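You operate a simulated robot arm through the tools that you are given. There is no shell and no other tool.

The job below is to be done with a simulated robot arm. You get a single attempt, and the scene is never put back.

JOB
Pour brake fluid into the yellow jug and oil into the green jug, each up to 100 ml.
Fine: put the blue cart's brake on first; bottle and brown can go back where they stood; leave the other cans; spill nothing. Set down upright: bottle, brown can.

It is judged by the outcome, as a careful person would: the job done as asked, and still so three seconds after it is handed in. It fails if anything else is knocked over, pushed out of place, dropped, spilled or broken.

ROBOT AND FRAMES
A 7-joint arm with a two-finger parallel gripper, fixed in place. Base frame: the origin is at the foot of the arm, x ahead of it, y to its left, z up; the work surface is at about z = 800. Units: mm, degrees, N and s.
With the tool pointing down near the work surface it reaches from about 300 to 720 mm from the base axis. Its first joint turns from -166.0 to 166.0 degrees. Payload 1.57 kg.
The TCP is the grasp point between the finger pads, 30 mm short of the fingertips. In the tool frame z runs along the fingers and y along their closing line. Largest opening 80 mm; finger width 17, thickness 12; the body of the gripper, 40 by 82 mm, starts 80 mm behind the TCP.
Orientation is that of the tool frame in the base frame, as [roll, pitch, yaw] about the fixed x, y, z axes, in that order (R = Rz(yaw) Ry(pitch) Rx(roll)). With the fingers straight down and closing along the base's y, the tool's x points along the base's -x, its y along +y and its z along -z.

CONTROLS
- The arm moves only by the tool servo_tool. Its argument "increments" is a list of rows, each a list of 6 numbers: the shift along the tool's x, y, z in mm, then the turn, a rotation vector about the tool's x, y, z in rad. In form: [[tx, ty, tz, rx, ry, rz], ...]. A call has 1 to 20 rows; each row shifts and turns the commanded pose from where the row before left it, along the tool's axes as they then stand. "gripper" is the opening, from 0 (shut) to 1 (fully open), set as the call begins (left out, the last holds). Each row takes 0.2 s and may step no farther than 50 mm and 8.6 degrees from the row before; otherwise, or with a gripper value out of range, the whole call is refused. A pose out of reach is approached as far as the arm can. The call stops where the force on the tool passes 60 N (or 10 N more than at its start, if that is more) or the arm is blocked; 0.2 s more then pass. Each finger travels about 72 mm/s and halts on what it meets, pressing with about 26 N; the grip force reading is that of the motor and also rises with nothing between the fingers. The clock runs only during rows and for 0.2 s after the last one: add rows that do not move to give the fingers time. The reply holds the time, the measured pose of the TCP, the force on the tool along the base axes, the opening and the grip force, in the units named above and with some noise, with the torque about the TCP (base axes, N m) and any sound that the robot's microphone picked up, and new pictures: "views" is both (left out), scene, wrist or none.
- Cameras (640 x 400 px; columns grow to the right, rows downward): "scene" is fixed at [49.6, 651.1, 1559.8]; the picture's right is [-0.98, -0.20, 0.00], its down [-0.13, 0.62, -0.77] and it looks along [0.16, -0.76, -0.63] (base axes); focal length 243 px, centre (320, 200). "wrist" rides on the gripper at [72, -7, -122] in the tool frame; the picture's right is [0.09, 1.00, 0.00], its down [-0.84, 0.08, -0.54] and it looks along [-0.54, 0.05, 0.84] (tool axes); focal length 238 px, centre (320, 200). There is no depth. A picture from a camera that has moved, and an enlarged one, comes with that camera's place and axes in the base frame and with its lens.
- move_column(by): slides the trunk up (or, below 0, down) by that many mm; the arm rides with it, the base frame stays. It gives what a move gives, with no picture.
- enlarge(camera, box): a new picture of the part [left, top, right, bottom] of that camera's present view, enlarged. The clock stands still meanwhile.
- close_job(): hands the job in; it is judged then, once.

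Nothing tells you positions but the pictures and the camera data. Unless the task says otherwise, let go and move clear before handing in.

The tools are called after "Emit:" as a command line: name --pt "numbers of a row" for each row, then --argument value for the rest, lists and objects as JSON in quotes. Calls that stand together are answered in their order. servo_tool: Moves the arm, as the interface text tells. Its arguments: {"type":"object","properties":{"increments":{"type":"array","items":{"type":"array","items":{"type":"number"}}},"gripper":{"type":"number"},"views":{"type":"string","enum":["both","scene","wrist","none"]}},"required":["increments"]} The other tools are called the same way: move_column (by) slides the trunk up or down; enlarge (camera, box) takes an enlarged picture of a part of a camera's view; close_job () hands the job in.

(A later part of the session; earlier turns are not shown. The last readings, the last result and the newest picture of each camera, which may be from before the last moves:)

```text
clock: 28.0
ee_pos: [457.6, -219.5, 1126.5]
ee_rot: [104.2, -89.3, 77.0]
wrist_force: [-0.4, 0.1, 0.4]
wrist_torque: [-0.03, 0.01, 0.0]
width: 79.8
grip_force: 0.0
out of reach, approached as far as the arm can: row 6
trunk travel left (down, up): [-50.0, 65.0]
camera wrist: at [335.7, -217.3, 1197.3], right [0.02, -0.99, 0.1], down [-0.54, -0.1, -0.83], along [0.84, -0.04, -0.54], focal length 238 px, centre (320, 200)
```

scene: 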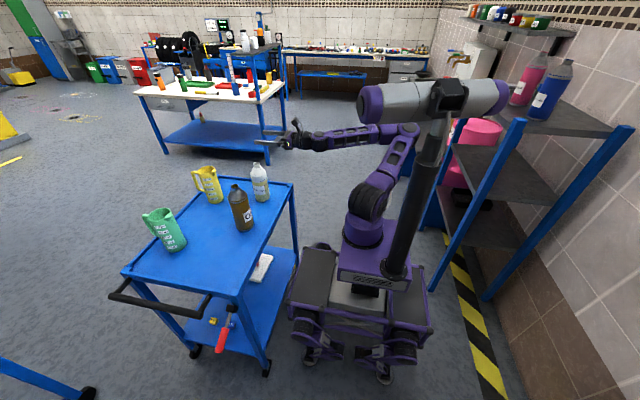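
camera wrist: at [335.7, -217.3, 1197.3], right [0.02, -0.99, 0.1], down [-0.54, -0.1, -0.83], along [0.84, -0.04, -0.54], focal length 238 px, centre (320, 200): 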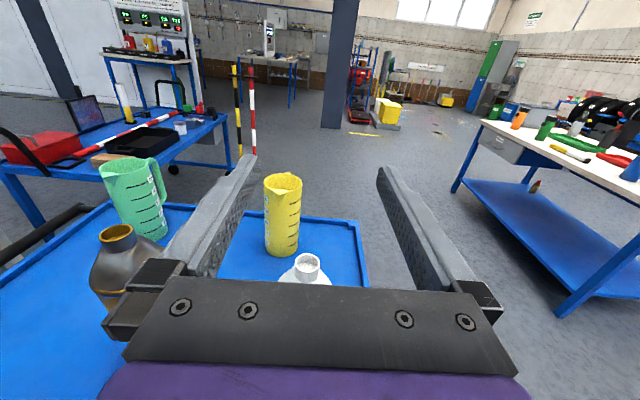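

The bottle's mouth is just visible ahead and below. I'll enlarge it, and the jugs and can, to fix their positions.

Emit:
enlarge --camera "wrist" --box '[240, 160, 360, 285]'

Emit:
enlarge --camera "wrist" --box '[80, 140, 200, 290]'

Emit:
enlarge --camera "scene" --box '[180, 155, 280, 240]'

```text
3.20 times, centred on (300, 222) of wrist
camera zoom: at [335.7, -217.3, 1197.3], right [0.02, -0.99, 0.1], down [-0.54, -0.1, -0.83], along [0.84, -0.04, -0.54], focal length 763 px, centre (384, 128)
```

zoom: 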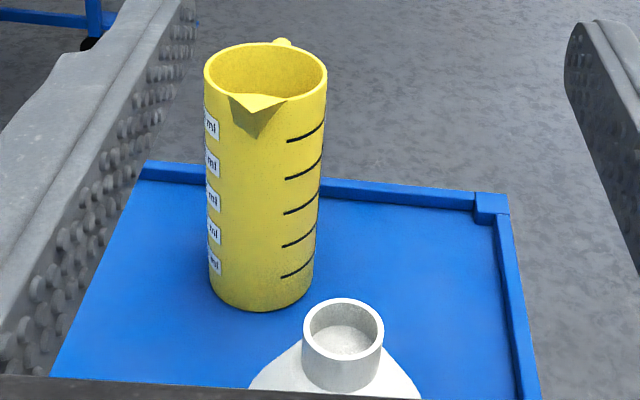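

```text
2.67 times, centred on (140, 215) of wrist
camera zoom: at [335.7, -217.3, 1197.3], right [0.02, -0.99, 0.1], down [-0.54, -0.1, -0.83], along [0.84, -0.04, -0.54], focal length 636 px, centre (800, 160)
```

zoom: 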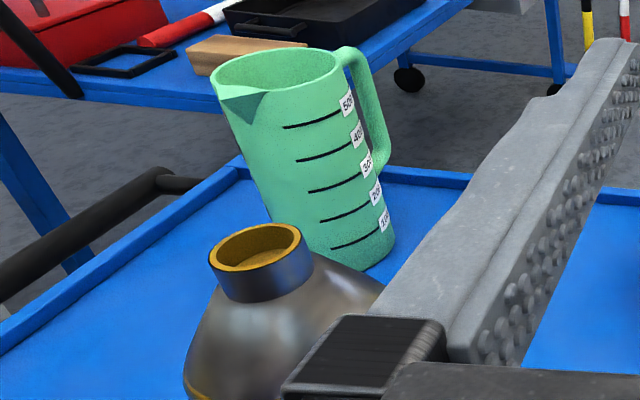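

```text
4.71 times, centred on (230, 198) of scene
camera zoom: at [49.6, 651.1, 1559.8], right [-0.98, -0.2, 0.0], down [-0.13, 0.62, -0.77], along [0.16, -0.76, -0.63], focal length 1142 px, centre (744, 212)
```

zoom: 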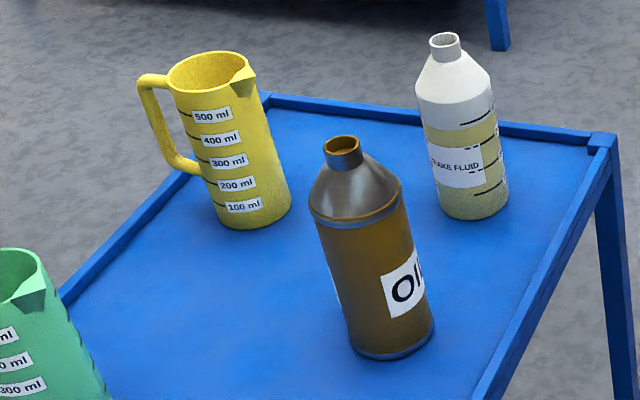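

The bottle's mouth comes out near (518, −221) and the yellow jug near (740, −162). The oil can looks close to 80 mm wide, so I'll measure it more closely.

Emit:
enlarge --camera "scene" --box '[215, 175, 265, 240]'

Emit:
enlarge --camera "scene" --box '[240, 155, 290, 210]'

```text
6.15 times, centred on (240, 208) of scene
camera zoom: at [49.6, 651.1, 1559.8], right [-0.98, -0.2, 0.0], down [-0.13, 0.62, -0.77], along [0.16, -0.76, -0.63], focal length 1494 px, centre (812, 154)
```

zoom: 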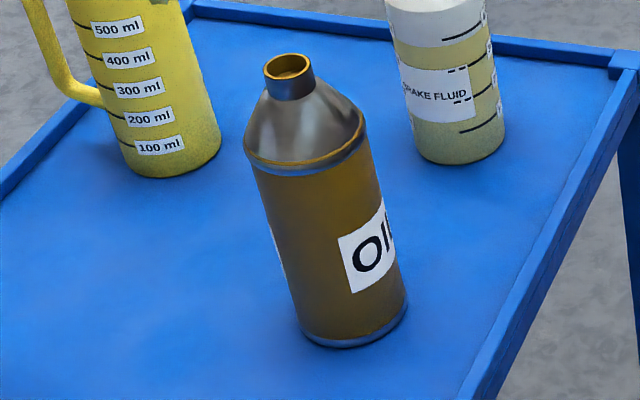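

```text
7.27 times, centred on (265, 182) of scene
camera zoom: at [49.6, 651.1, 1559.8], right [-0.98, -0.2, 0.0], down [-0.13, 0.62, -0.77], along [0.16, -0.76, -0.63], focal length 1765 px, centre (720, 327)
```

zoom: 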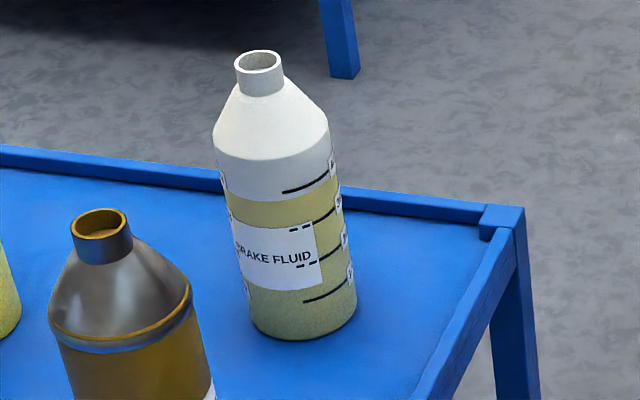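

The can seems about 75–77 mm wide and the bottle about 71–73 mm, so both fit between the fingers with little room and need a straight horizontal approach. I'll test whether the arm can back off to x ≈ 430 at this height.

Emit:
servo_tool --pt "0 0 -9 0 0 0" --pt "0 0 -9 0 0 0" --pt "0 0 -9 0 0 0" --views "none"

```text
clock: 28.8
ee_pos: [431.3, -220.8, 1125.2]
ee_rot: [104.6, -89.2, 76.6]
wrist_force: [-0.4, 0.3, 0.4]
wrist_torque: [-0.01, 0.04, 0.0]
width: 80.1
grip_force: 0.0
trunk travel left (down, up): [-50.0, 65.0]
```

Reachable. I'll square up the small angle errors and lower in front of the bottle, staying clear of it, and look.

Emit:
servo_tool --pt "0 0 0 -0.021 0 0.0136" --pt "-31 0 0 0 0 0" --pt "-31 0 0 0 0 0" --pt "-31 0 0 0 0 0"

```text
clock: 29.8
ee_pos: [431.2, -220.1, 1033.6]
ee_rot: [-163.4, -89.8, -16.5]
wrist_force: [0.0, 0.3, -0.5]
wrist_torque: [-0.02, 0.01, -0.03]
width: 79.9
grip_force: 0.0
trunk travel left (down, up): [-50.0, 65.0]
camera wrist: at [309.0, -215.9, 1103.6], right [0.0, -1.0, 0.09], down [-0.54, -0.08, -0.84], along [0.84, -0.05, -0.54], focal length 238 px, centre (320, 200)
```

scene: 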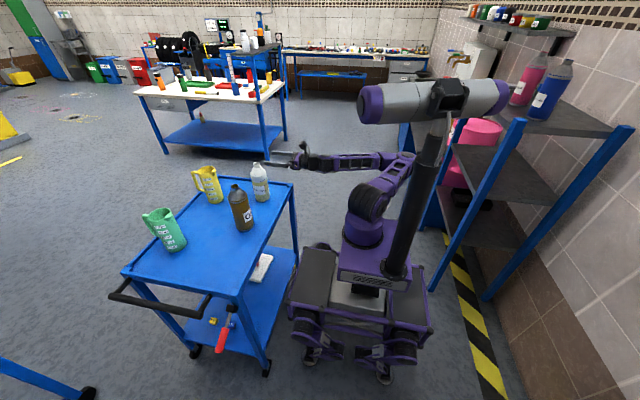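
wrist: 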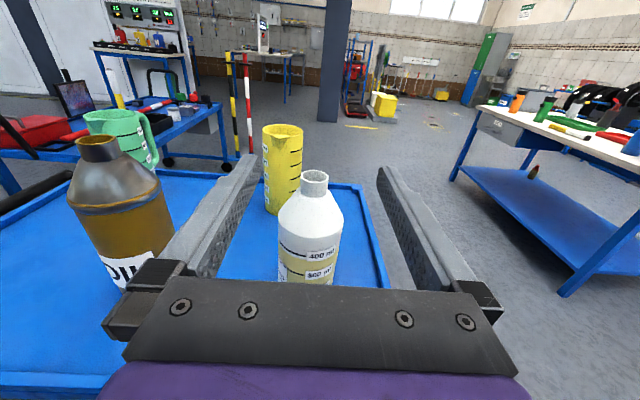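

The bottle stands between the fingers' projection, slightly left of centre. I'll enlarge to measure the lateral offset precisely.

Emit:
enlarge --camera "wrist" --box '[240, 150, 400, 290]'

Emit:
servo_tool --pt "0 0 0 0 0 0" --views "none"

Emit:
servo_tool --pt "0 0 0 0 0 0" --views "none"

Emit:
servo_tool --pt "0 0 0 0 0 0" --views "none"

```text
2.86 times, centred on (320, 220) of wrist
camera zoom: at [309.0, -215.9, 1103.6], right [0.0, -1.0, 0.09], down [-0.54, -0.08, -0.84], along [0.84, -0.05, -0.54], focal length 681 px, centre (320, 143)
```

zoom: 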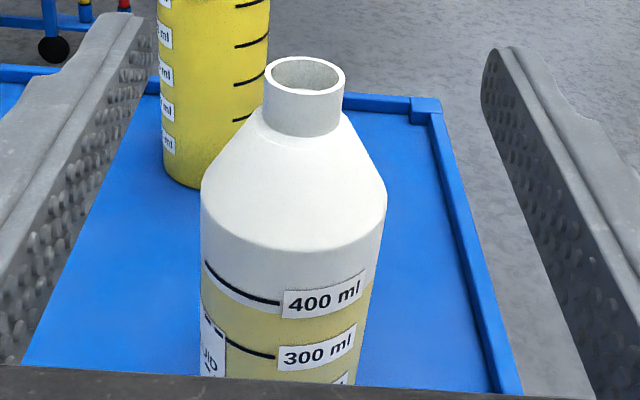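

```text
clock: 30.2
ee_pos: [430.9, -220.6, 1031.9]
ee_rot: [-147.3, -89.8, -32.6]
wrist_force: [-0.1, 0.1, 0.3]
wrist_torque: [0.03, 0.0, 0.0]
width: 79.9
grip_force: 0.0
trunk travel left (down, up): [-50.0, 65.0]
```

```text
clock: 30.6
ee_pos: [432.3, -220.4, 1032.1]
ee_rot: [-144.2, -89.8, -35.8]
wrist_force: [0.5, 0.3, -0.2]
wrist_torque: [0.01, -0.04, -0.04]
width: 80.0
grip_force: 0.0
trunk travel left (down, up): [-50.0, 65.0]
```

```text
clock: 31.0
ee_pos: [433.1, -221.3, 1033.3]
ee_rot: [-144.5, -89.8, -35.3]
wrist_force: [0.2, -0.5, 0.2]
wrist_torque: [0.0, -0.02, -0.02]
width: 80.1
grip_force: 0.1
trunk travel left (down, up): [-50.0, 65.0]
```

The bottle is about 2 mm left of the gripper's centre plane and about 71.5 mm wide. I'll correct that and lower to mid-body height, still 20 mm short of it.

Emit:
servo_tool --pt "-29 -2.3 0 0 0 0" --pt "-29 0 0 0 0 0" --pt "-29 0 0 0 0 0" --pt "-29 0 0 0 0 0" --pt "-29 0 0 0 0 0"

Emit:
enlarge --camera "wrist" --box '[230, 100, 410, 290]'

```text
clock: 32.2
ee_pos: [431.8, -218.4, 888.5]
ee_rot: [-148.4, -90.0, -31.4]
wrist_force: [-0.5, -0.3, -0.4]
wrist_torque: [-0.02, 0.0, 0.01]
width: 80.1
grip_force: 0.1
trunk travel left (down, up): [-50.0, 65.0]
camera wrist: at [308.5, -213.8, 958.9], right [0.0, -1.0, 0.09], down [-0.54, -0.08, -0.84], along [0.84, -0.05, -0.54], focal length 238 px, centre (320, 200)
```

scene: 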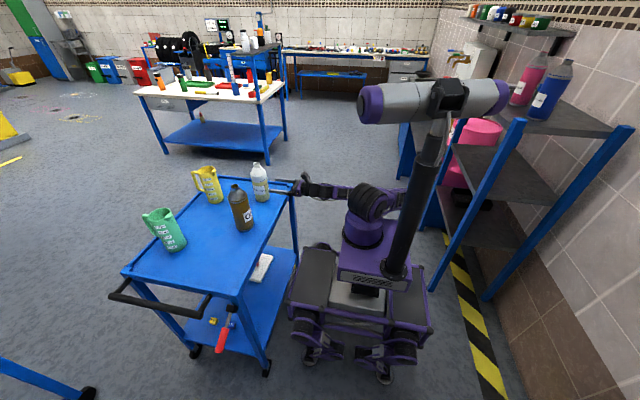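
wrist: 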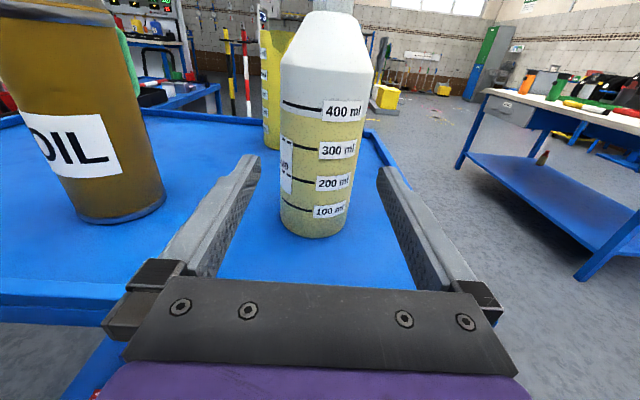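

```text
2.11 times, centred on (320, 195) of wrist
camera zoom: at [308.5, -213.8, 958.9], right [0.0, -1.0, 0.09], down [-0.54, -0.08, -0.84], along [0.84, -0.05, -0.54], focal length 502 px, centre (320, 210)
```

zoom: 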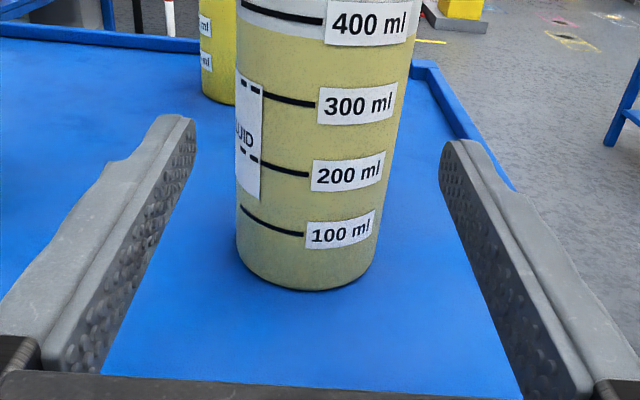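

Centred to within 1 mm, with clearance both sides; the bottle reads a little under 400 ml. I'll advance 90 mm to put the bottle's axis at the grasp point.

Emit:
servo_tool --pt "0 0 15 0 0 0" --pt "0 0 15 0 0 0" --pt "0 0 15 0 0 0" --pt "0 0 15 0 0 0" --pt "0 0 15 0 0 0" --pt "0 0 14 0 0 0"

```text
clock: 33.6
ee_pos: [519.7, -218.9, 887.2]
ee_rot: [-145.9, -89.7, -33.9]
wrist_force: [-1.0, 0.4, -0.1]
wrist_torque: [0.0, 0.0, 0.01]
width: 79.9
grip_force: 0.0
trunk travel left (down, up): [-50.0, 65.0]
camera wrist: at [397.2, -214.0, 959.1], right [0.0, -1.0, 0.09], down [-0.54, -0.08, -0.84], along [0.84, -0.05, -0.54], focal length 238 px, centre (320, 200)
```

scene: 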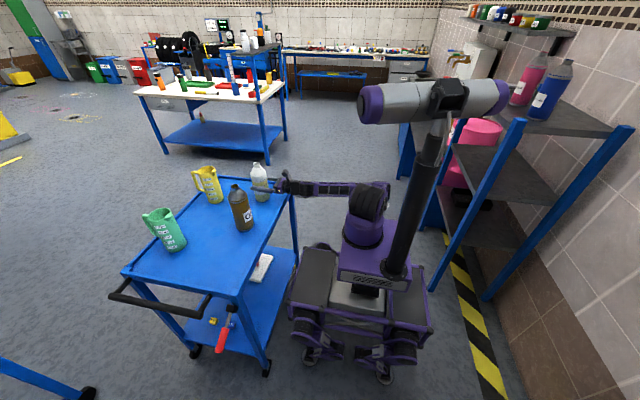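
wrist: 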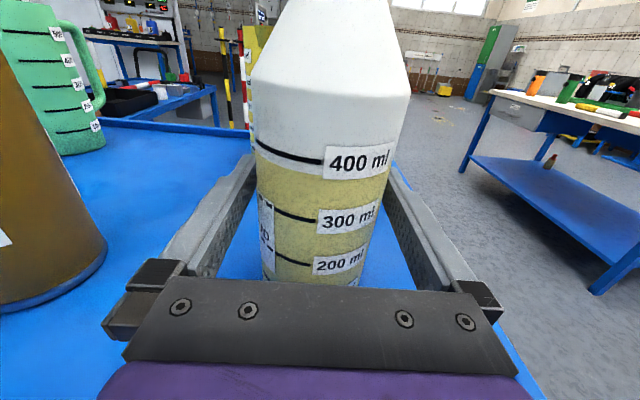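

The bottle is between the pads. I'll close and hold.

Emit:
servo_tool --pt "0 0 0 0 0 0" --pt "0 0 0 0 0 0" --pt "0 0 0 0 0 0" --gripper 0.6

Emit:
enlarge --camera "scene" --box '[230, 155, 300, 210]'

```text
clock: 34.4
ee_pos: [519.8, -218.4, 888.4]
ee_rot: [-147.7, -89.8, -32.3]
wrist_force: [1.7, 0.1, 0.7]
wrist_torque: [-0.18, -0.11, 0.08]
width: 71.1
grip_force: 26.4
trunk travel left (down, up): [-50.0, 65.0]
camera wrist: at [397.3, -214.0, 959.1], right [0.0, -1.0, 0.09], down [-0.54, -0.08, -0.84], along [0.84, -0.05, -0.54], focal length 238 px, centre (320, 200)
```

scene: 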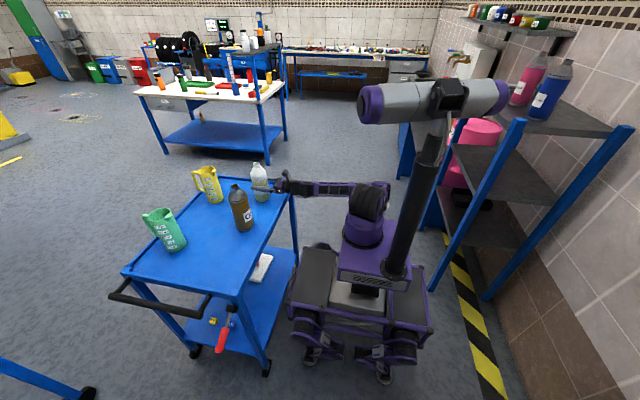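
wrist: 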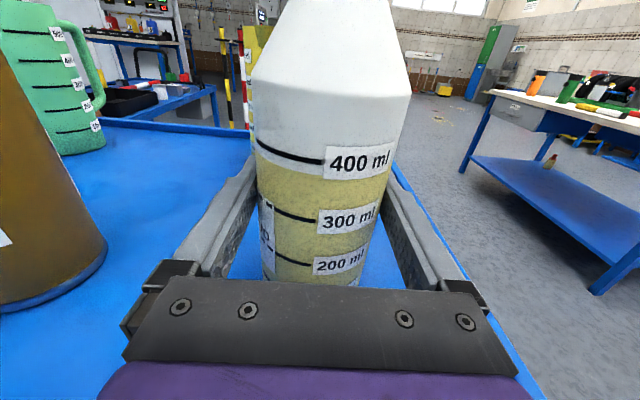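

```text
7.27 times, centred on (265, 182) of scene
camera zoom: at [49.6, 651.1, 1559.8], right [-0.98, -0.2, 0.0], down [-0.13, 0.62, -0.77], along [0.16, -0.76, -0.63], focal length 1765 px, centre (720, 327)
```

zoom: 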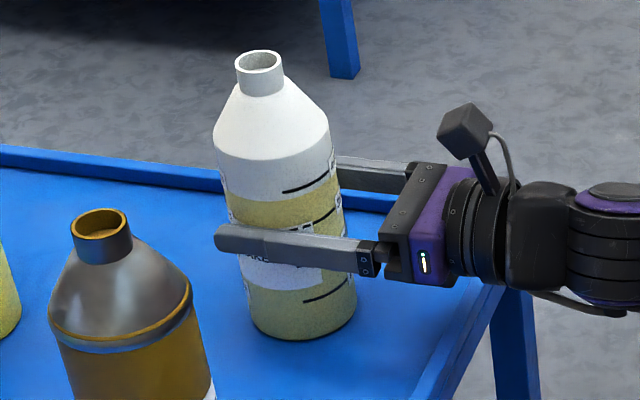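

Gripped at 71 mm with the bottle unmoved. I'll lift it straight up and weigh it.

Emit:
servo_tool --pt "10 0 0 0 0 0" --pt "20 0 0 0 0 0" --pt "25 0 0 0 0 0" --pt "25 0 0 0 0 0" --pt "25 0 0 0 0 0" --pt "25 0 0 0 0 0" --pt "15 0 0 0 0 0" --pt "5 0 0 0 0 0" --pt "0 0 0 0 0 0"

Emit:
servo_tool --pt "0 0 0 0 0 0" --views "none"

Emit:
servo_tool --pt "0 0 0 0 0 0" --views "none"

Emit:
servo_tool --pt "0 0 0 0 0 0" --views "none"

Emit:
servo_tool --pt "0 0 0 0 0 0" --views "none"

Emit:
servo_tool --pt "0 0 0 0 0 0" --views "none"

```text
clock: 36.4
ee_pos: [520.2, -219.0, 1038.6]
ee_rot: [-145.0, -89.8, -35.0]
wrist_force: [-0.1, -0.6, -4.7]
wrist_torque: [0.02, 0.02, 0.02]
width: 71.2
grip_force: 25.9
trunk travel left (down, up): [-50.0, 65.0]
camera wrist: at [398.2, -214.7, 1108.7], right [0.0, -1.0, 0.09], down [-0.54, -0.08, -0.84], along [0.84, -0.05, -0.54], focal length 238 px, centre (320, 200)
```

scene: 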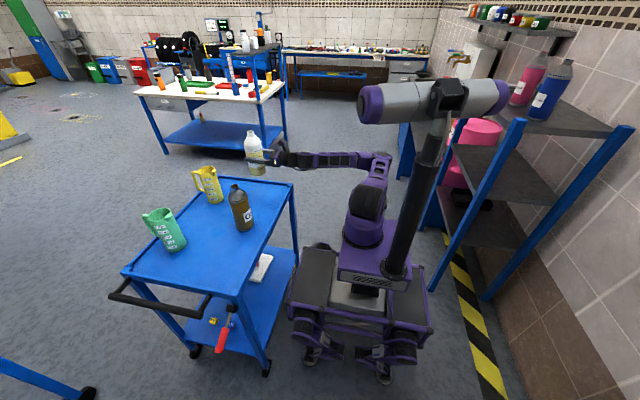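
wrist: 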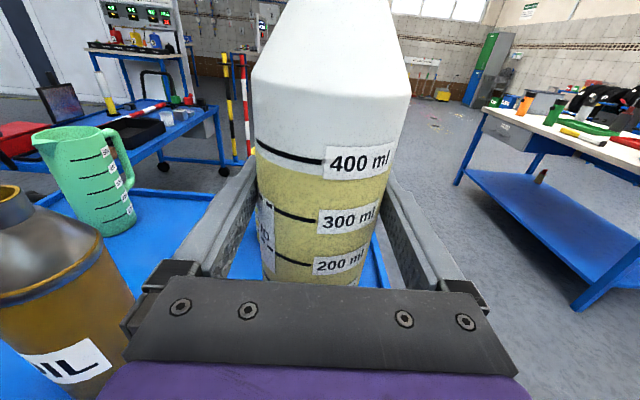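

```text
clock: 36.8
ee_pos: [519.8, -219.4, 1037.2]
ee_rot: [-145.0, -89.8, -35.0]
wrist_force: [-0.5, 1.2, -4.6]
wrist_torque: [-0.03, 0.0, -0.01]
width: 71.2
grip_force: 26.1
trunk travel left (down, up): [-50.0, 65.0]
```

```text
clock: 37.2
ee_pos: [519.6, -219.2, 1037.8]
ee_rot: [-143.8, -89.8, -36.2]
wrist_force: [-0.4, 0.0, -4.4]
wrist_torque: [-0.03, 0.02, -0.03]
width: 71.2
grip_force: 25.8
trunk travel left (down, up): [-50.0, 65.0]
```

```text
clock: 37.6
ee_pos: [520.5, -220.2, 1036.2]
ee_rot: [-144.2, -89.7, -35.7]
wrist_force: [0.6, 0.3, -4.7]
wrist_torque: [-0.01, 0.03, 0.01]
width: 70.9
grip_force: 26.1
trunk travel left (down, up): [-50.0, 65.0]
```

```text
clock: 38.0
ee_pos: [520.4, -218.5, 1036.8]
ee_rot: [-144.7, -89.8, -35.2]
wrist_force: [0.1, -0.1, -4.8]
wrist_torque: [0.01, -0.01, -0.04]
width: 71.0
grip_force: 26.4
trunk travel left (down, up): [-50.0, 65.0]
```

```text
clock: 38.4
ee_pos: [519.4, -220.9, 1037.0]
ee_rot: [-144.5, -89.8, -35.3]
wrist_force: [-0.4, 0.5, -4.9]
wrist_torque: [0.0, 0.01, 0.02]
width: 71.3
grip_force: 26.4
trunk travel left (down, up): [-50.0, 65.0]
```

The bottle weighs about 4.7 N with full contents. I'll zoom in on its level marks as a baseline.

Emit:
enlarge --camera "wrist" --box '[245, 120, 405, 290]'

Emit:
enlarge --camera "scene" --box '[225, 120, 295, 185]'

```text
2.35 times, centred on (325, 205) of wrist
camera zoom: at [398.2, -214.8, 1108.5], right [0.0, -1.0, 0.09], down [-0.54, -0.08, -0.84], along [0.84, -0.05, -0.54], focal length 561 px, centre (308, 188)
```

zoom: 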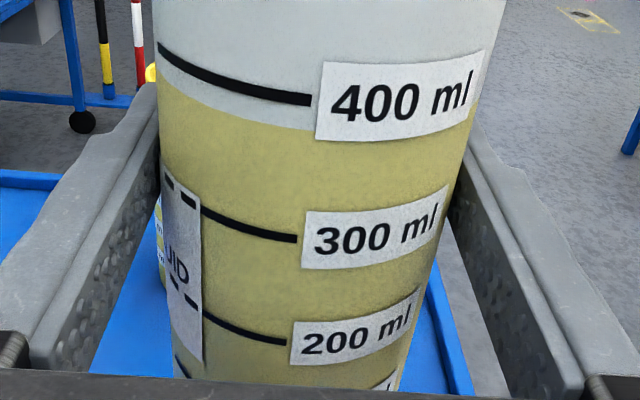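

```text
6.15 times, centred on (260, 152) of scene
camera zoom: at [49.6, 651.1, 1559.8], right [-0.98, -0.2, 0.0], down [-0.13, 0.62, -0.77], along [0.16, -0.76, -0.63], focal length 1494 px, centre (689, 492)
```

zoom: 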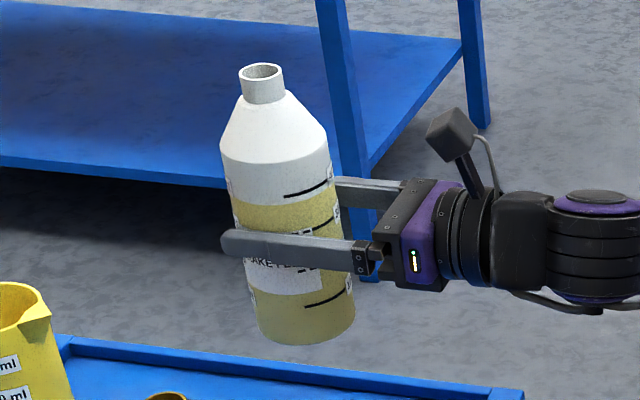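

The baseline is about 375–380 ml. I'll move the bottle out to y ≈ −290, clear of the yellow jug, then forward beside it and re-measure the jug.

Emit:
servo_tool --pt "15 15 0 0 0 0" --pt "15 25 0 0 0 0" --pt "10 20 10 0 0 0" --pt "5 10 20 0 0 0" --pt "0 0 20 0 0 0" --pt "0 0 20 0 0 0" --pt "0 0 10 0 0 0" --pt "0 0 0 0 0 0"

Emit:
enlarge --camera "wrist" --box '[140, 150, 300, 290]'

```text
clock: 40.2
ee_pos: [600.6, -289.1, 1081.9]
ee_rot: [-143.1, -89.8, -36.8]
wrist_force: [-0.6, 0.3, -4.7]
wrist_torque: [-0.01, -0.02, -0.01]
width: 71.1
grip_force: 26.0
trunk travel left (down, up): [-50.0, 65.0]
camera wrist: at [478.3, -284.7, 1153.1], right [0.0, -1.0, 0.09], down [-0.54, -0.08, -0.84], along [0.84, -0.05, -0.54], focal length 238 px, centre (320, 200)
```

scene: 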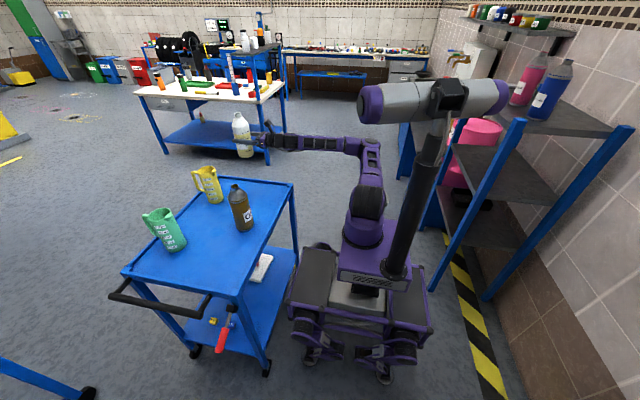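
wrist: 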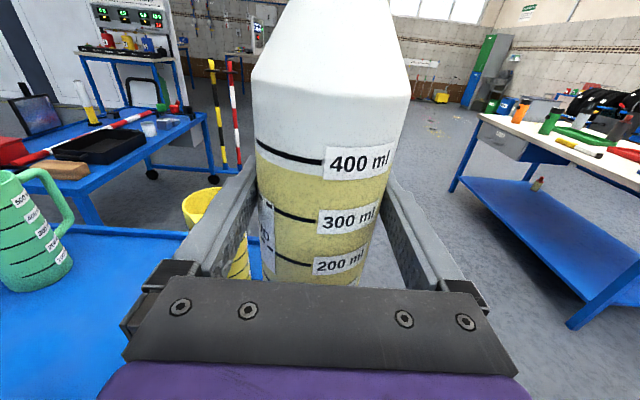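

```text
2.86 times, centred on (220, 220) of wrist
camera zoom: at [478.3, -284.7, 1153.1], right [0.0, -1.0, 0.09], down [-0.54, -0.08, -0.84], along [0.84, -0.05, -0.54], focal length 681 px, centre (606, 143)
```

zoom: 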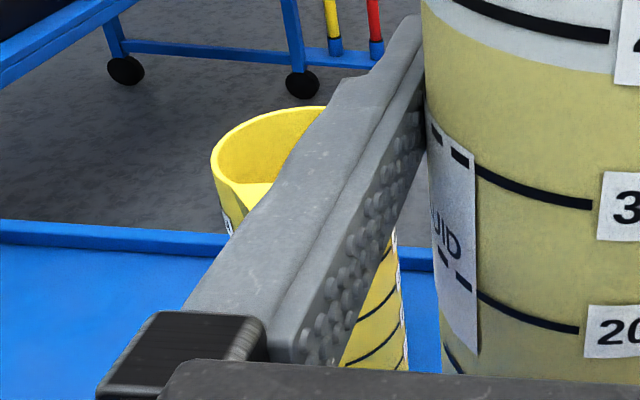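

The jug's rim is at about (740, −161, 971). I'll move beside it at TCP (740, −282, 1040), still upright.

Emit:
servo_tool --pt "-5 0 20 0 0 0" --pt "-10 -2 25 0 0 0" --pt "-10 -2 30 0 0 0" --pt "-10 -2 30 0 0 0" --pt "-7 -1 25 0 0 0" --pt "0 0 10 0 0 0" --pt "0 0 0 0 0 0"

Emit:
enlarge --camera "scene" --box '[170, 115, 290, 215]'

```text
clock: 41.8
ee_pos: [740.3, -281.7, 1038.8]
ee_rot: [-145.2, -89.8, -34.9]
wrist_force: [-0.1, 0.3, -4.3]
wrist_torque: [0.01, -0.01, 0.01]
width: 70.8
grip_force: 26.1
trunk travel left (down, up): [-50.0, 65.0]
camera wrist: at [618.1, -277.1, 1110.4], right [0.0, -1.0, 0.09], down [-0.54, -0.08, -0.84], along [0.84, -0.05, -0.54], focal length 238 px, centre (320, 200)
```

scene: 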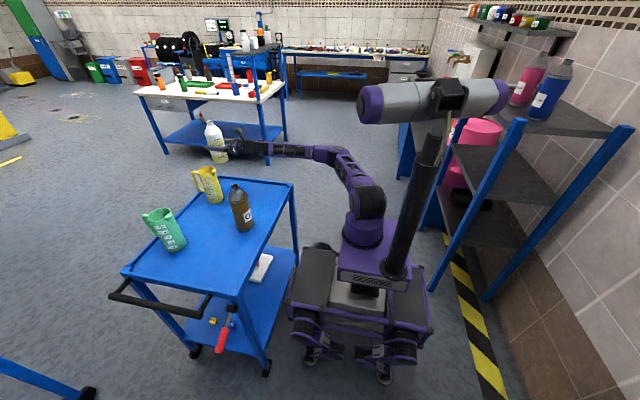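
wrist: 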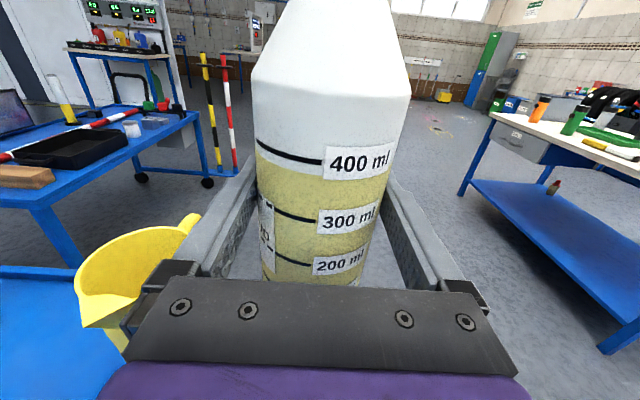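

```text
4.00 times, centred on (230, 165) of scene
camera zoom: at [49.6, 651.1, 1559.8], right [-0.98, -0.2, 0.0], down [-0.13, 0.62, -0.77], along [0.16, -0.76, -0.63], focal length 971 px, centre (680, 340)
```

zoom: 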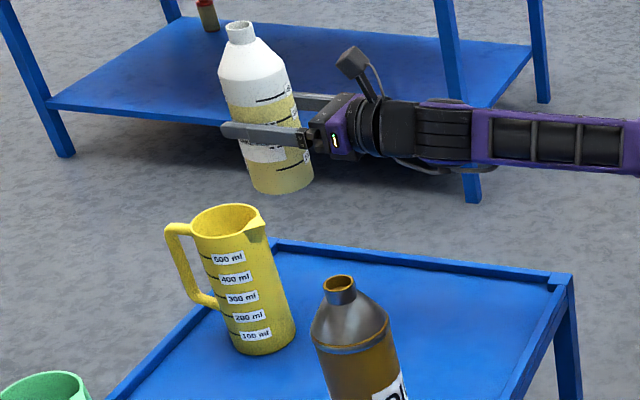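

The jug rim agrees with the estimate. By my geometry the fluid should only start to flow near 80° of tilt, so I first tilt to 70° toward +y, beside and above the jug.

Emit:
servo_tool --pt "0 0 0 0 0 -0.0873" --pt "0 0 0 0 0 -0.0873" --pt "0 0 0 0 0 -0.0873" --pt "0 0 0 0 0 -0.0873" --pt "0 0 0 0 0 -0.0873" --pt "0 0 0 0 0 -0.0873" --pt "0 0 0 0 0 -0.0873" --pt "0 0 0 0 0 -0.0873" --pt "0 0 0 0 0 -0.0873"

```text
clock: 43.8
ee_pos: [739.8, -281.1, 1040.0]
ee_rot: [90.3, -45.0, 90.0]
wrist_force: [0.8, 0.8, -4.7]
wrist_torque: [0.02, -0.01, -0.01]
width: 71.1
grip_force: 26.5
trunk travel left (down, up): [-50.0, 65.0]
camera wrist: at [618.1, -228.0, 1085.0], right [0.0, -0.64, 0.77], down [-0.54, -0.65, -0.54], along [0.84, -0.42, -0.35], focal length 238 px, centre (320, 200)
```

scene: 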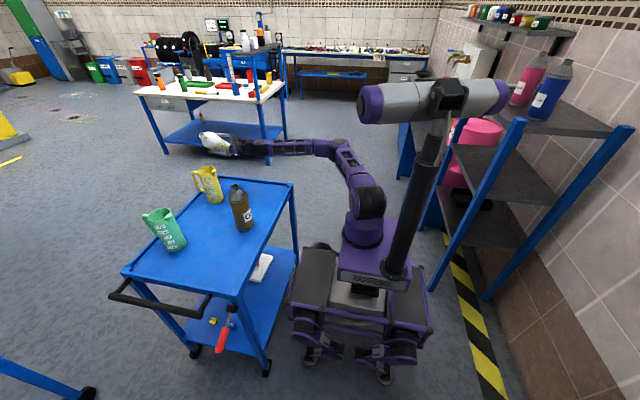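
wrist: 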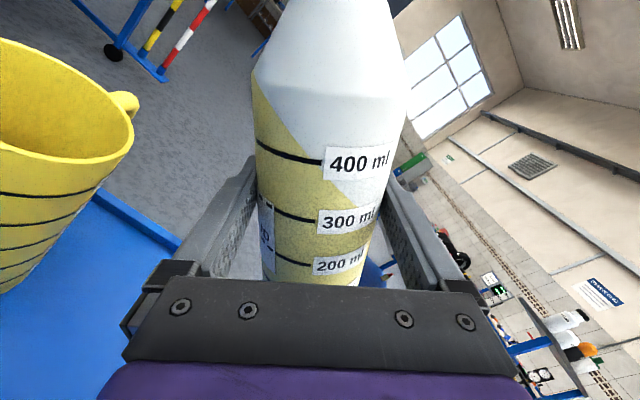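

The free surface stays level and well below the mouth. Continuing to 70°.

Emit:
servo_tool --pt "0 0 0 0 0 -0.0873" --pt "0 0 0 0 0 -0.0873" --pt "0 0 0 0 0 -0.0873" --pt "0 0 0 0 0 -0.0873" --pt "0 0 0 0 0 -0.0873" --pt "0 0 0 0 0 0"

Emit:
enlarge --camera "scene" --box '[170, 115, 290, 215]'

```text
clock: 45.2
ee_pos: [740.1, -281.2, 1039.0]
ee_rot: [90.2, -20.1, 90.1]
wrist_force: [0.2, 0.3, -4.5]
wrist_torque: [0.0, 0.01, -0.04]
width: 71.1
grip_force: 26.3
trunk travel left (down, up): [-50.0, 65.0]
camera wrist: at [617.9, -213.8, 1057.4], right [0.0, -0.25, 0.97], down [-0.54, -0.81, -0.21], along [0.84, -0.52, -0.14], focal length 238 px, centre (320, 200)
```

scene: 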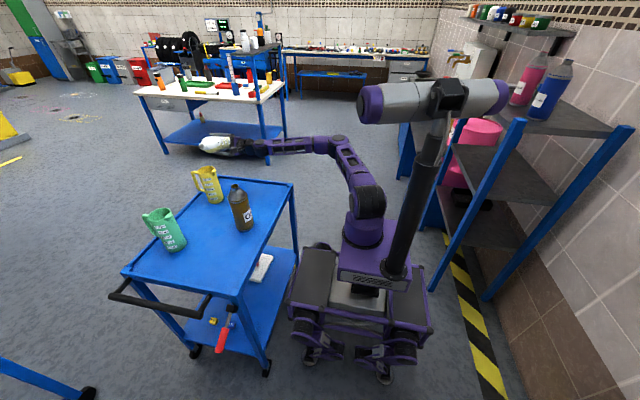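
wrist: 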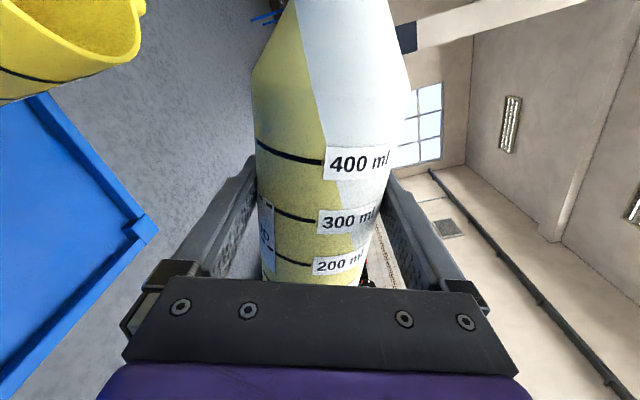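

```text
4.00 times, centred on (230, 165) of scene
camera zoom: at [49.6, 651.1, 1559.8], right [-0.98, -0.2, 0.0], down [-0.13, 0.62, -0.77], along [0.16, -0.76, -0.63], focal length 971 px, centre (680, 340)
```

zoom: 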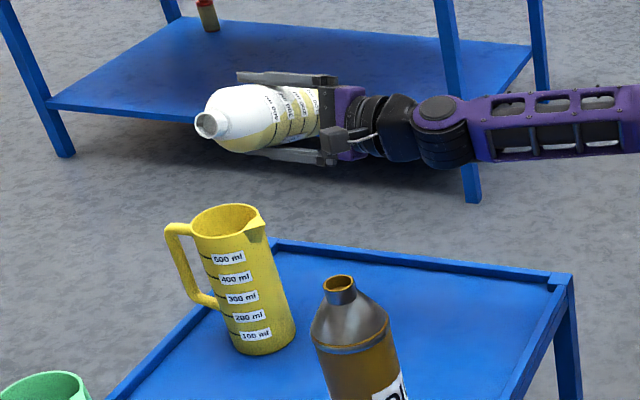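

All 376 ml still inside, mouth beside the jug's rim. Now I lower so that the lip hangs just above the rim, on the near side of the opening.

Emit:
servo_tool --pt "-9.9 -19.8 0 0 0 0" --pt "-9.9 -19.8 0 0 0 0" --pt "0 0 0 0 0 0"

Emit:
enlarge --camera "scene" --box '[175, 120, 275, 215]'

Emit:
enlarge --camera "wrist" --box '[0, 0, 400, 200]'

```text
clock: 46.0
ee_pos: [740.1, -287.8, 995.1]
ee_rot: [90.2, -20.2, 90.0]
wrist_force: [0.6, -0.7, -4.8]
wrist_torque: [0.01, -0.02, -0.03]
width: 71.3
grip_force: 26.2
trunk travel left (down, up): [-50.0, 65.0]
camera wrist: at [617.9, -219.1, 1013.1], right [0.0, -0.26, 0.97], down [-0.54, -0.81, -0.21], along [0.84, -0.52, -0.14], focal length 238 px, centre (320, 200)
```

scene: 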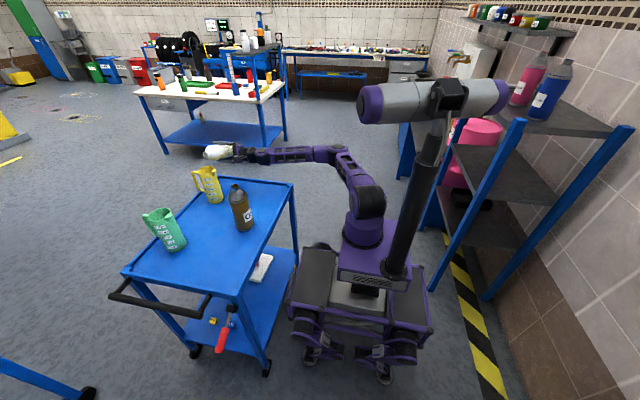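
wrist: 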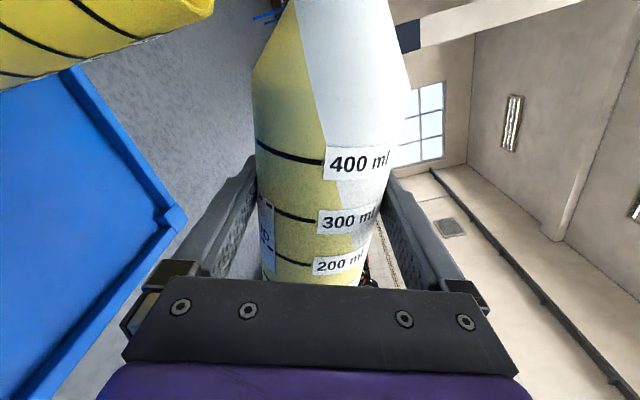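

```text
4.21 times, centred on (225, 168) of scene
camera zoom: at [49.6, 651.1, 1559.8], right [-0.98, -0.2, 0.0], down [-0.13, 0.62, -0.77], along [0.16, -0.76, -0.63], focal length 1022 px, centre (720, 337)
```

zoom: 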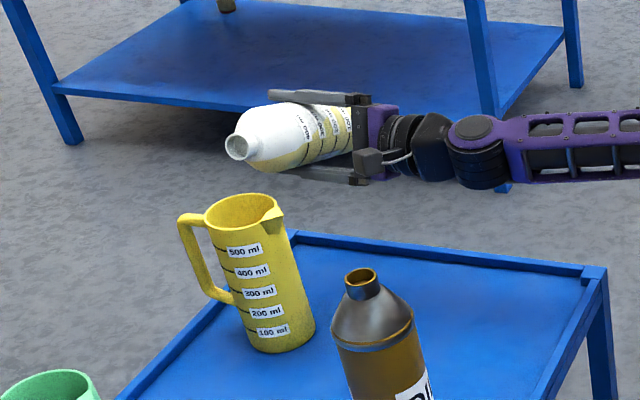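

```text
1.60 times, centred on (200, 100) of wrist
camera zoom: at [617.9, -219.1, 1013.1], right [0.0, -0.26, 0.97], down [-0.54, -0.81, -0.21], along [0.84, -0.52, -0.14], focal length 381 px, centre (512, 360)
```

zoom: 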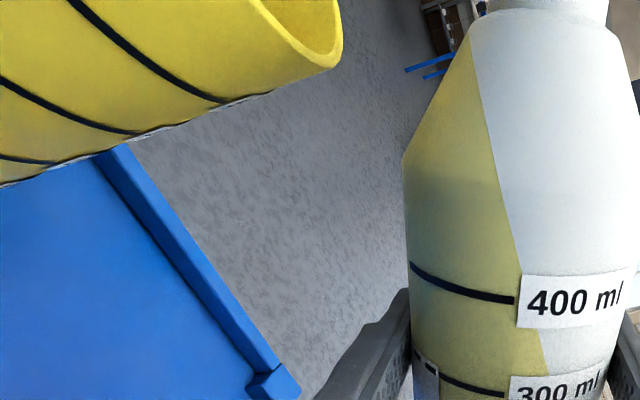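

The projected mouth position matches the picture exactly, with the lip about 16 mm on the near side of the jug's centre. I'll tilt on in small steps and watch for flow.

Emit:
servo_tool --pt "0 0 0 0 0 -0.06" --pt "0 0 0 0 0 -0.06" --pt "0 0 0 0 0 0" --pt "0 0 0 0 0 0"

Emit:
enlarge --camera "wrist" --box '[220, 0, 430, 200]'

Emit:
enlarge --camera "scene" --box '[180, 130, 260, 210]'

```text
clock: 47.0
ee_pos: [740.6, -286.2, 994.6]
ee_rot: [90.3, -13.3, 90.1]
wrist_force: [0.4, 0.1, -4.3]
wrist_torque: [0.04, -0.02, -0.02]
width: 71.0
grip_force: 26.4
trunk travel left (down, up): [-50.0, 65.0]
camera wrist: at [617.8, -217.1, 1004.5], right [0.0, -0.14, 0.99], down [-0.54, -0.83, -0.11], along [0.84, -0.54, -0.08], focal length 238 px, centre (320, 200)
```

scene: 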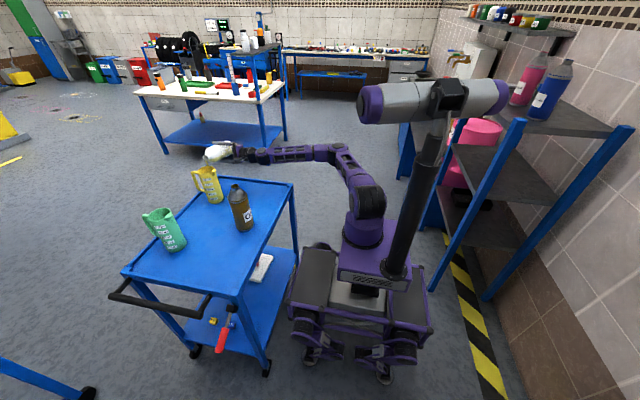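
wrist: 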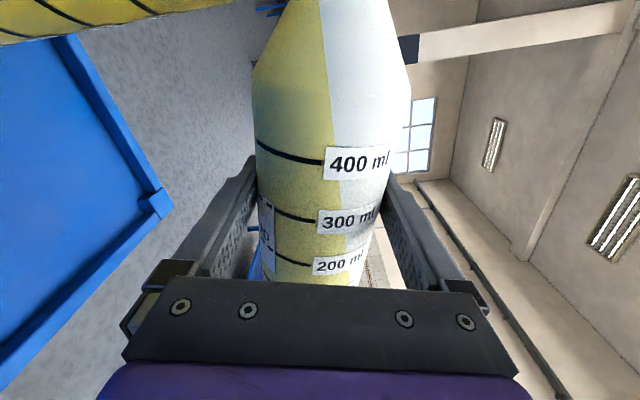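

```text
2.00 times, centred on (325, 100) of wrist
camera zoom: at [617.8, -217.1, 1004.5], right [0.0, -0.14, 0.99], down [-0.54, -0.83, -0.11], along [0.84, -0.54, -0.08], focal length 477 px, centre (310, 400)
```

zoom: 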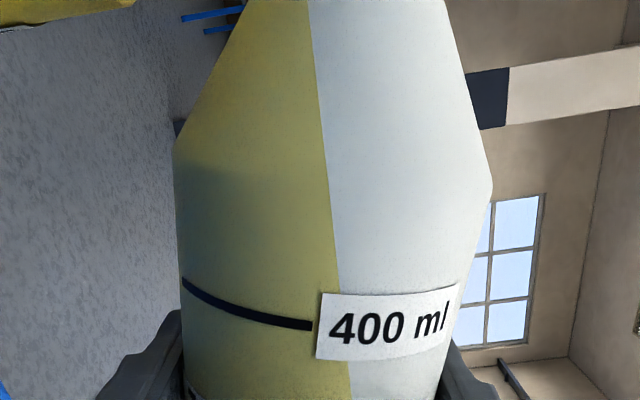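

```text
5.00 times, centred on (220, 170) of scene
camera zoom: at [49.6, 651.1, 1559.8], right [-0.98, -0.2, 0.0], down [-0.13, 0.62, -0.77], along [0.16, -0.76, -0.63], focal length 1214 px, centre (820, 350)
```

zoom: 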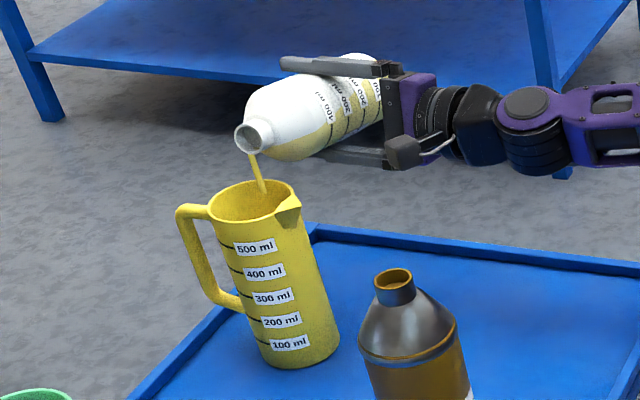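

Fluid is flowing into the yellow jug in a thin stream. I hold this tilt and follow the weight.

Emit:
servo_tool --pt "0 0 0 0 0 0" --views "scene"

Emit:
enlarge --camera "scene" --box '[180, 130, 260, 210]'

```text
clock: 47.4
ee_pos: [740.4, -287.0, 996.3]
ee_rot: [90.2, -13.2, 90.0]
wrist_force: [-0.6, -0.1, -4.8]
wrist_torque: [0.0, 0.01, 0.0]
width: 71.1
grip_force: 25.9
trunk travel left (down, up): [-50.0, 65.0]
```

scene: 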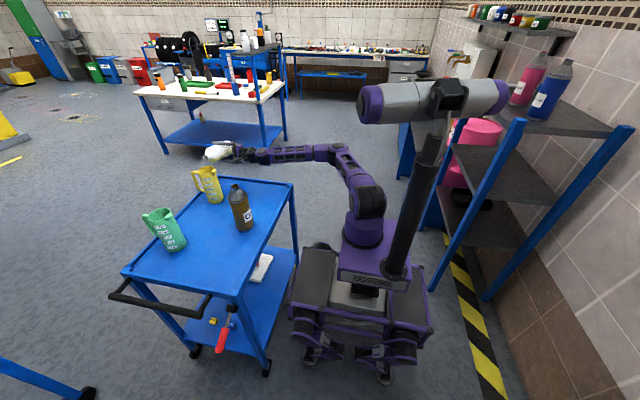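

```text
5.00 times, centred on (220, 170) of scene
camera zoom: at [49.6, 651.1, 1559.8], right [-0.98, -0.2, 0.0], down [-0.13, 0.62, -0.77], along [0.16, -0.76, -0.63], focal length 1214 px, centre (820, 350)
```

zoom: 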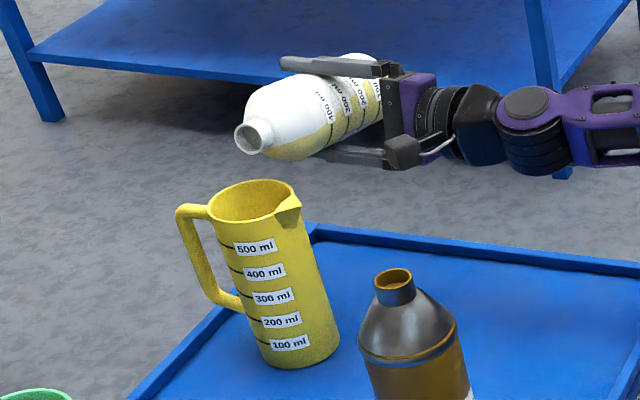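

The flow stopped by itself, so each tilt has its own equilibrium level. I expect roughly 20 ml per degree and continue in small steps.

Emit:
servo_tool --pt "0 0 0 0 0 -0.026" --pt "0 0 0 0 0 0" --pt "0 0 0 0 0 0" --views "scene"

Emit:
enlarge --camera "scene" --box '[180, 130, 260, 210]'

Emit:
servo_tool --pt "0 0 0 0 0 0" --pt "0 0 0 0 0 0" --views "none"

Emit:
enlarge --camera "scene" --box '[180, 130, 260, 210]'

```text
clock: 48.2
ee_pos: [740.2, -287.3, 994.6]
ee_rot: [90.2, -11.9, 89.9]
wrist_force: [-0.4, 0.8, -3.6]
wrist_torque: [0.03, 0.06, 0.0]
width: 71.1
grip_force: 26.5
trunk travel left (down, up): [-50.0, 65.0]
```

scene: 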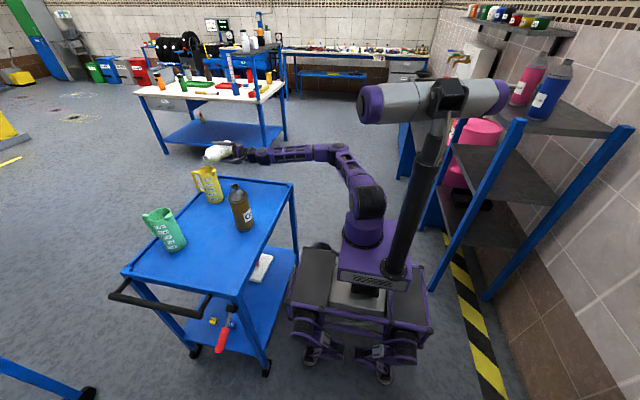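

```text
5.00 times, centred on (220, 170) of scene
camera zoom: at [49.6, 651.1, 1559.8], right [-0.98, -0.2, 0.0], down [-0.13, 0.62, -0.77], along [0.16, -0.76, -0.63], focal length 1214 px, centre (820, 350)
```

zoom: 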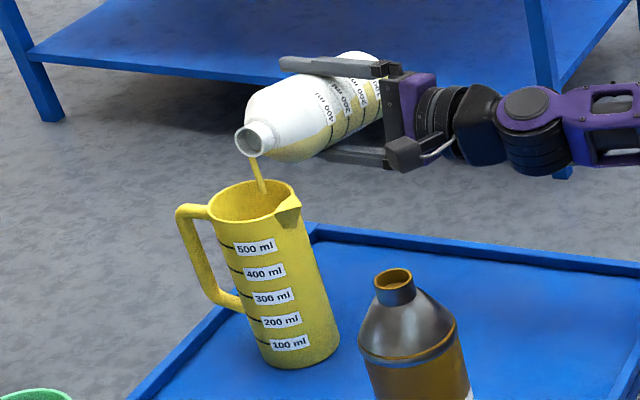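

```text
clock: 48.8
ee_pos: [740.8, -287.1, 994.1]
ee_rot: [90.3, -11.8, 90.1]
wrist_force: [0.1, -0.7, -4.6]
wrist_torque: [0.04, -0.03, 0.02]
width: 70.9
grip_force: 26.2
trunk travel left (down, up): [-50.0, 65.0]
```

```text
5.00 times, centred on (220, 170) of scene
camera zoom: at [49.6, 651.1, 1559.8], right [-0.98, -0.2, 0.0], down [-0.13, 0.62, -0.77], along [0.16, -0.76, -0.63], focal length 1214 px, centre (820, 350)
```

zoom: 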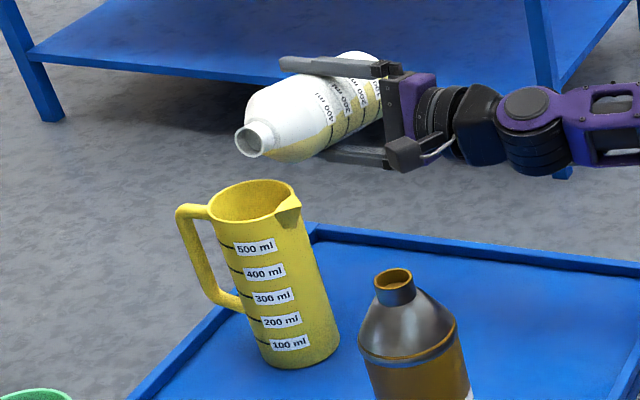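

The flow again stopped on its own, at 78.2°. I'll go on to about 80° and then take weight readings.

Emit:
servo_tool --pt "0 0 0 0 0 -0.03" --pt "0 0 0 0 0 0" --pt "0 0 0 0 0 0" --pt "0 0 0 0 0 0" --pt "0 0 0 0 0 0" --pt "0 0 0 0 0 0" --views "wrist"

Emit:
enlarge --camera "wrist" --box '[240, 0, 420, 200]'

Emit:
servo_tool --pt "0 0 0 0 0 0" --views "none"

Emit:
servo_tool --pt "0 0 0 0 0 0" --views "none"

Emit:
servo_tool --pt "0 0 0 0 0 0" --views "none"

Emit:
servo_tool --pt "0 0 0 0 0 0" --views "none"

```text
clock: 50.2
ee_pos: [740.2, -286.9, 995.6]
ee_rot: [90.2, -10.0, 90.1]
wrist_force: [-0.6, -0.5, -4.1]
wrist_torque: [0.0, 0.02, -0.04]
width: 71.1
grip_force: 26.4
trunk travel left (down, up): [-50.0, 65.0]
camera wrist: at [617.8, -216.7, 1000.4], right [0.0, -0.08, 1.0], down [-0.54, -0.84, -0.07], along [0.84, -0.54, -0.05], focal length 238 px, centre (320, 200)
```

wrist: 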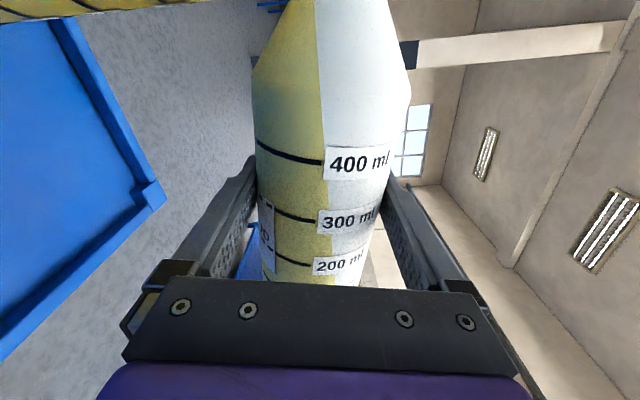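

```text
2.00 times, centred on (330, 100) of wrist
camera zoom: at [617.8, -216.7, 1000.4], right [0.0, -0.08, 1.0], down [-0.54, -0.84, -0.07], along [0.84, -0.54, -0.05], focal length 477 px, centre (300, 400)
```

zoom: 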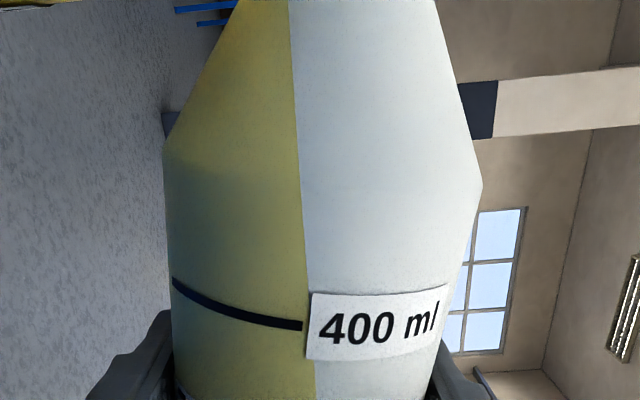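

```text
clock: 50.6
ee_pos: [741.5, -286.7, 995.1]
ee_rot: [90.3, -10.1, 90.1]
wrist_force: [0.4, -0.6, -3.1]
wrist_torque: [-0.01, 0.0, -0.02]
width: 71.2
grip_force: 26.0
trunk travel left (down, up): [-50.0, 65.0]
```

```text
clock: 51.0
ee_pos: [741.0, -287.1, 994.5]
ee_rot: [90.2, -10.0, 90.1]
wrist_force: [0.2, 0.0, -3.5]
wrist_torque: [0.02, 0.0, 0.0]
width: 71.2
grip_force: 25.6
trunk travel left (down, up): [-50.0, 65.0]
```

```text
clock: 51.4
ee_pos: [740.4, -287.1, 994.6]
ee_rot: [90.2, -10.1, 90.1]
wrist_force: [0.1, -0.7, -4.0]
wrist_torque: [0.05, -0.01, -0.02]
width: 70.9
grip_force: 25.3
trunk travel left (down, up): [-50.0, 65.0]
```

```text
clock: 51.8
ee_pos: [739.7, -286.8, 995.7]
ee_rot: [90.3, -10.0, 90.0]
wrist_force: [0.3, 0.3, -4.2]
wrist_torque: [0.03, 0.01, 0.03]
width: 71.4
grip_force: 26.2
trunk travel left (down, up): [-50.0, 65.0]
```

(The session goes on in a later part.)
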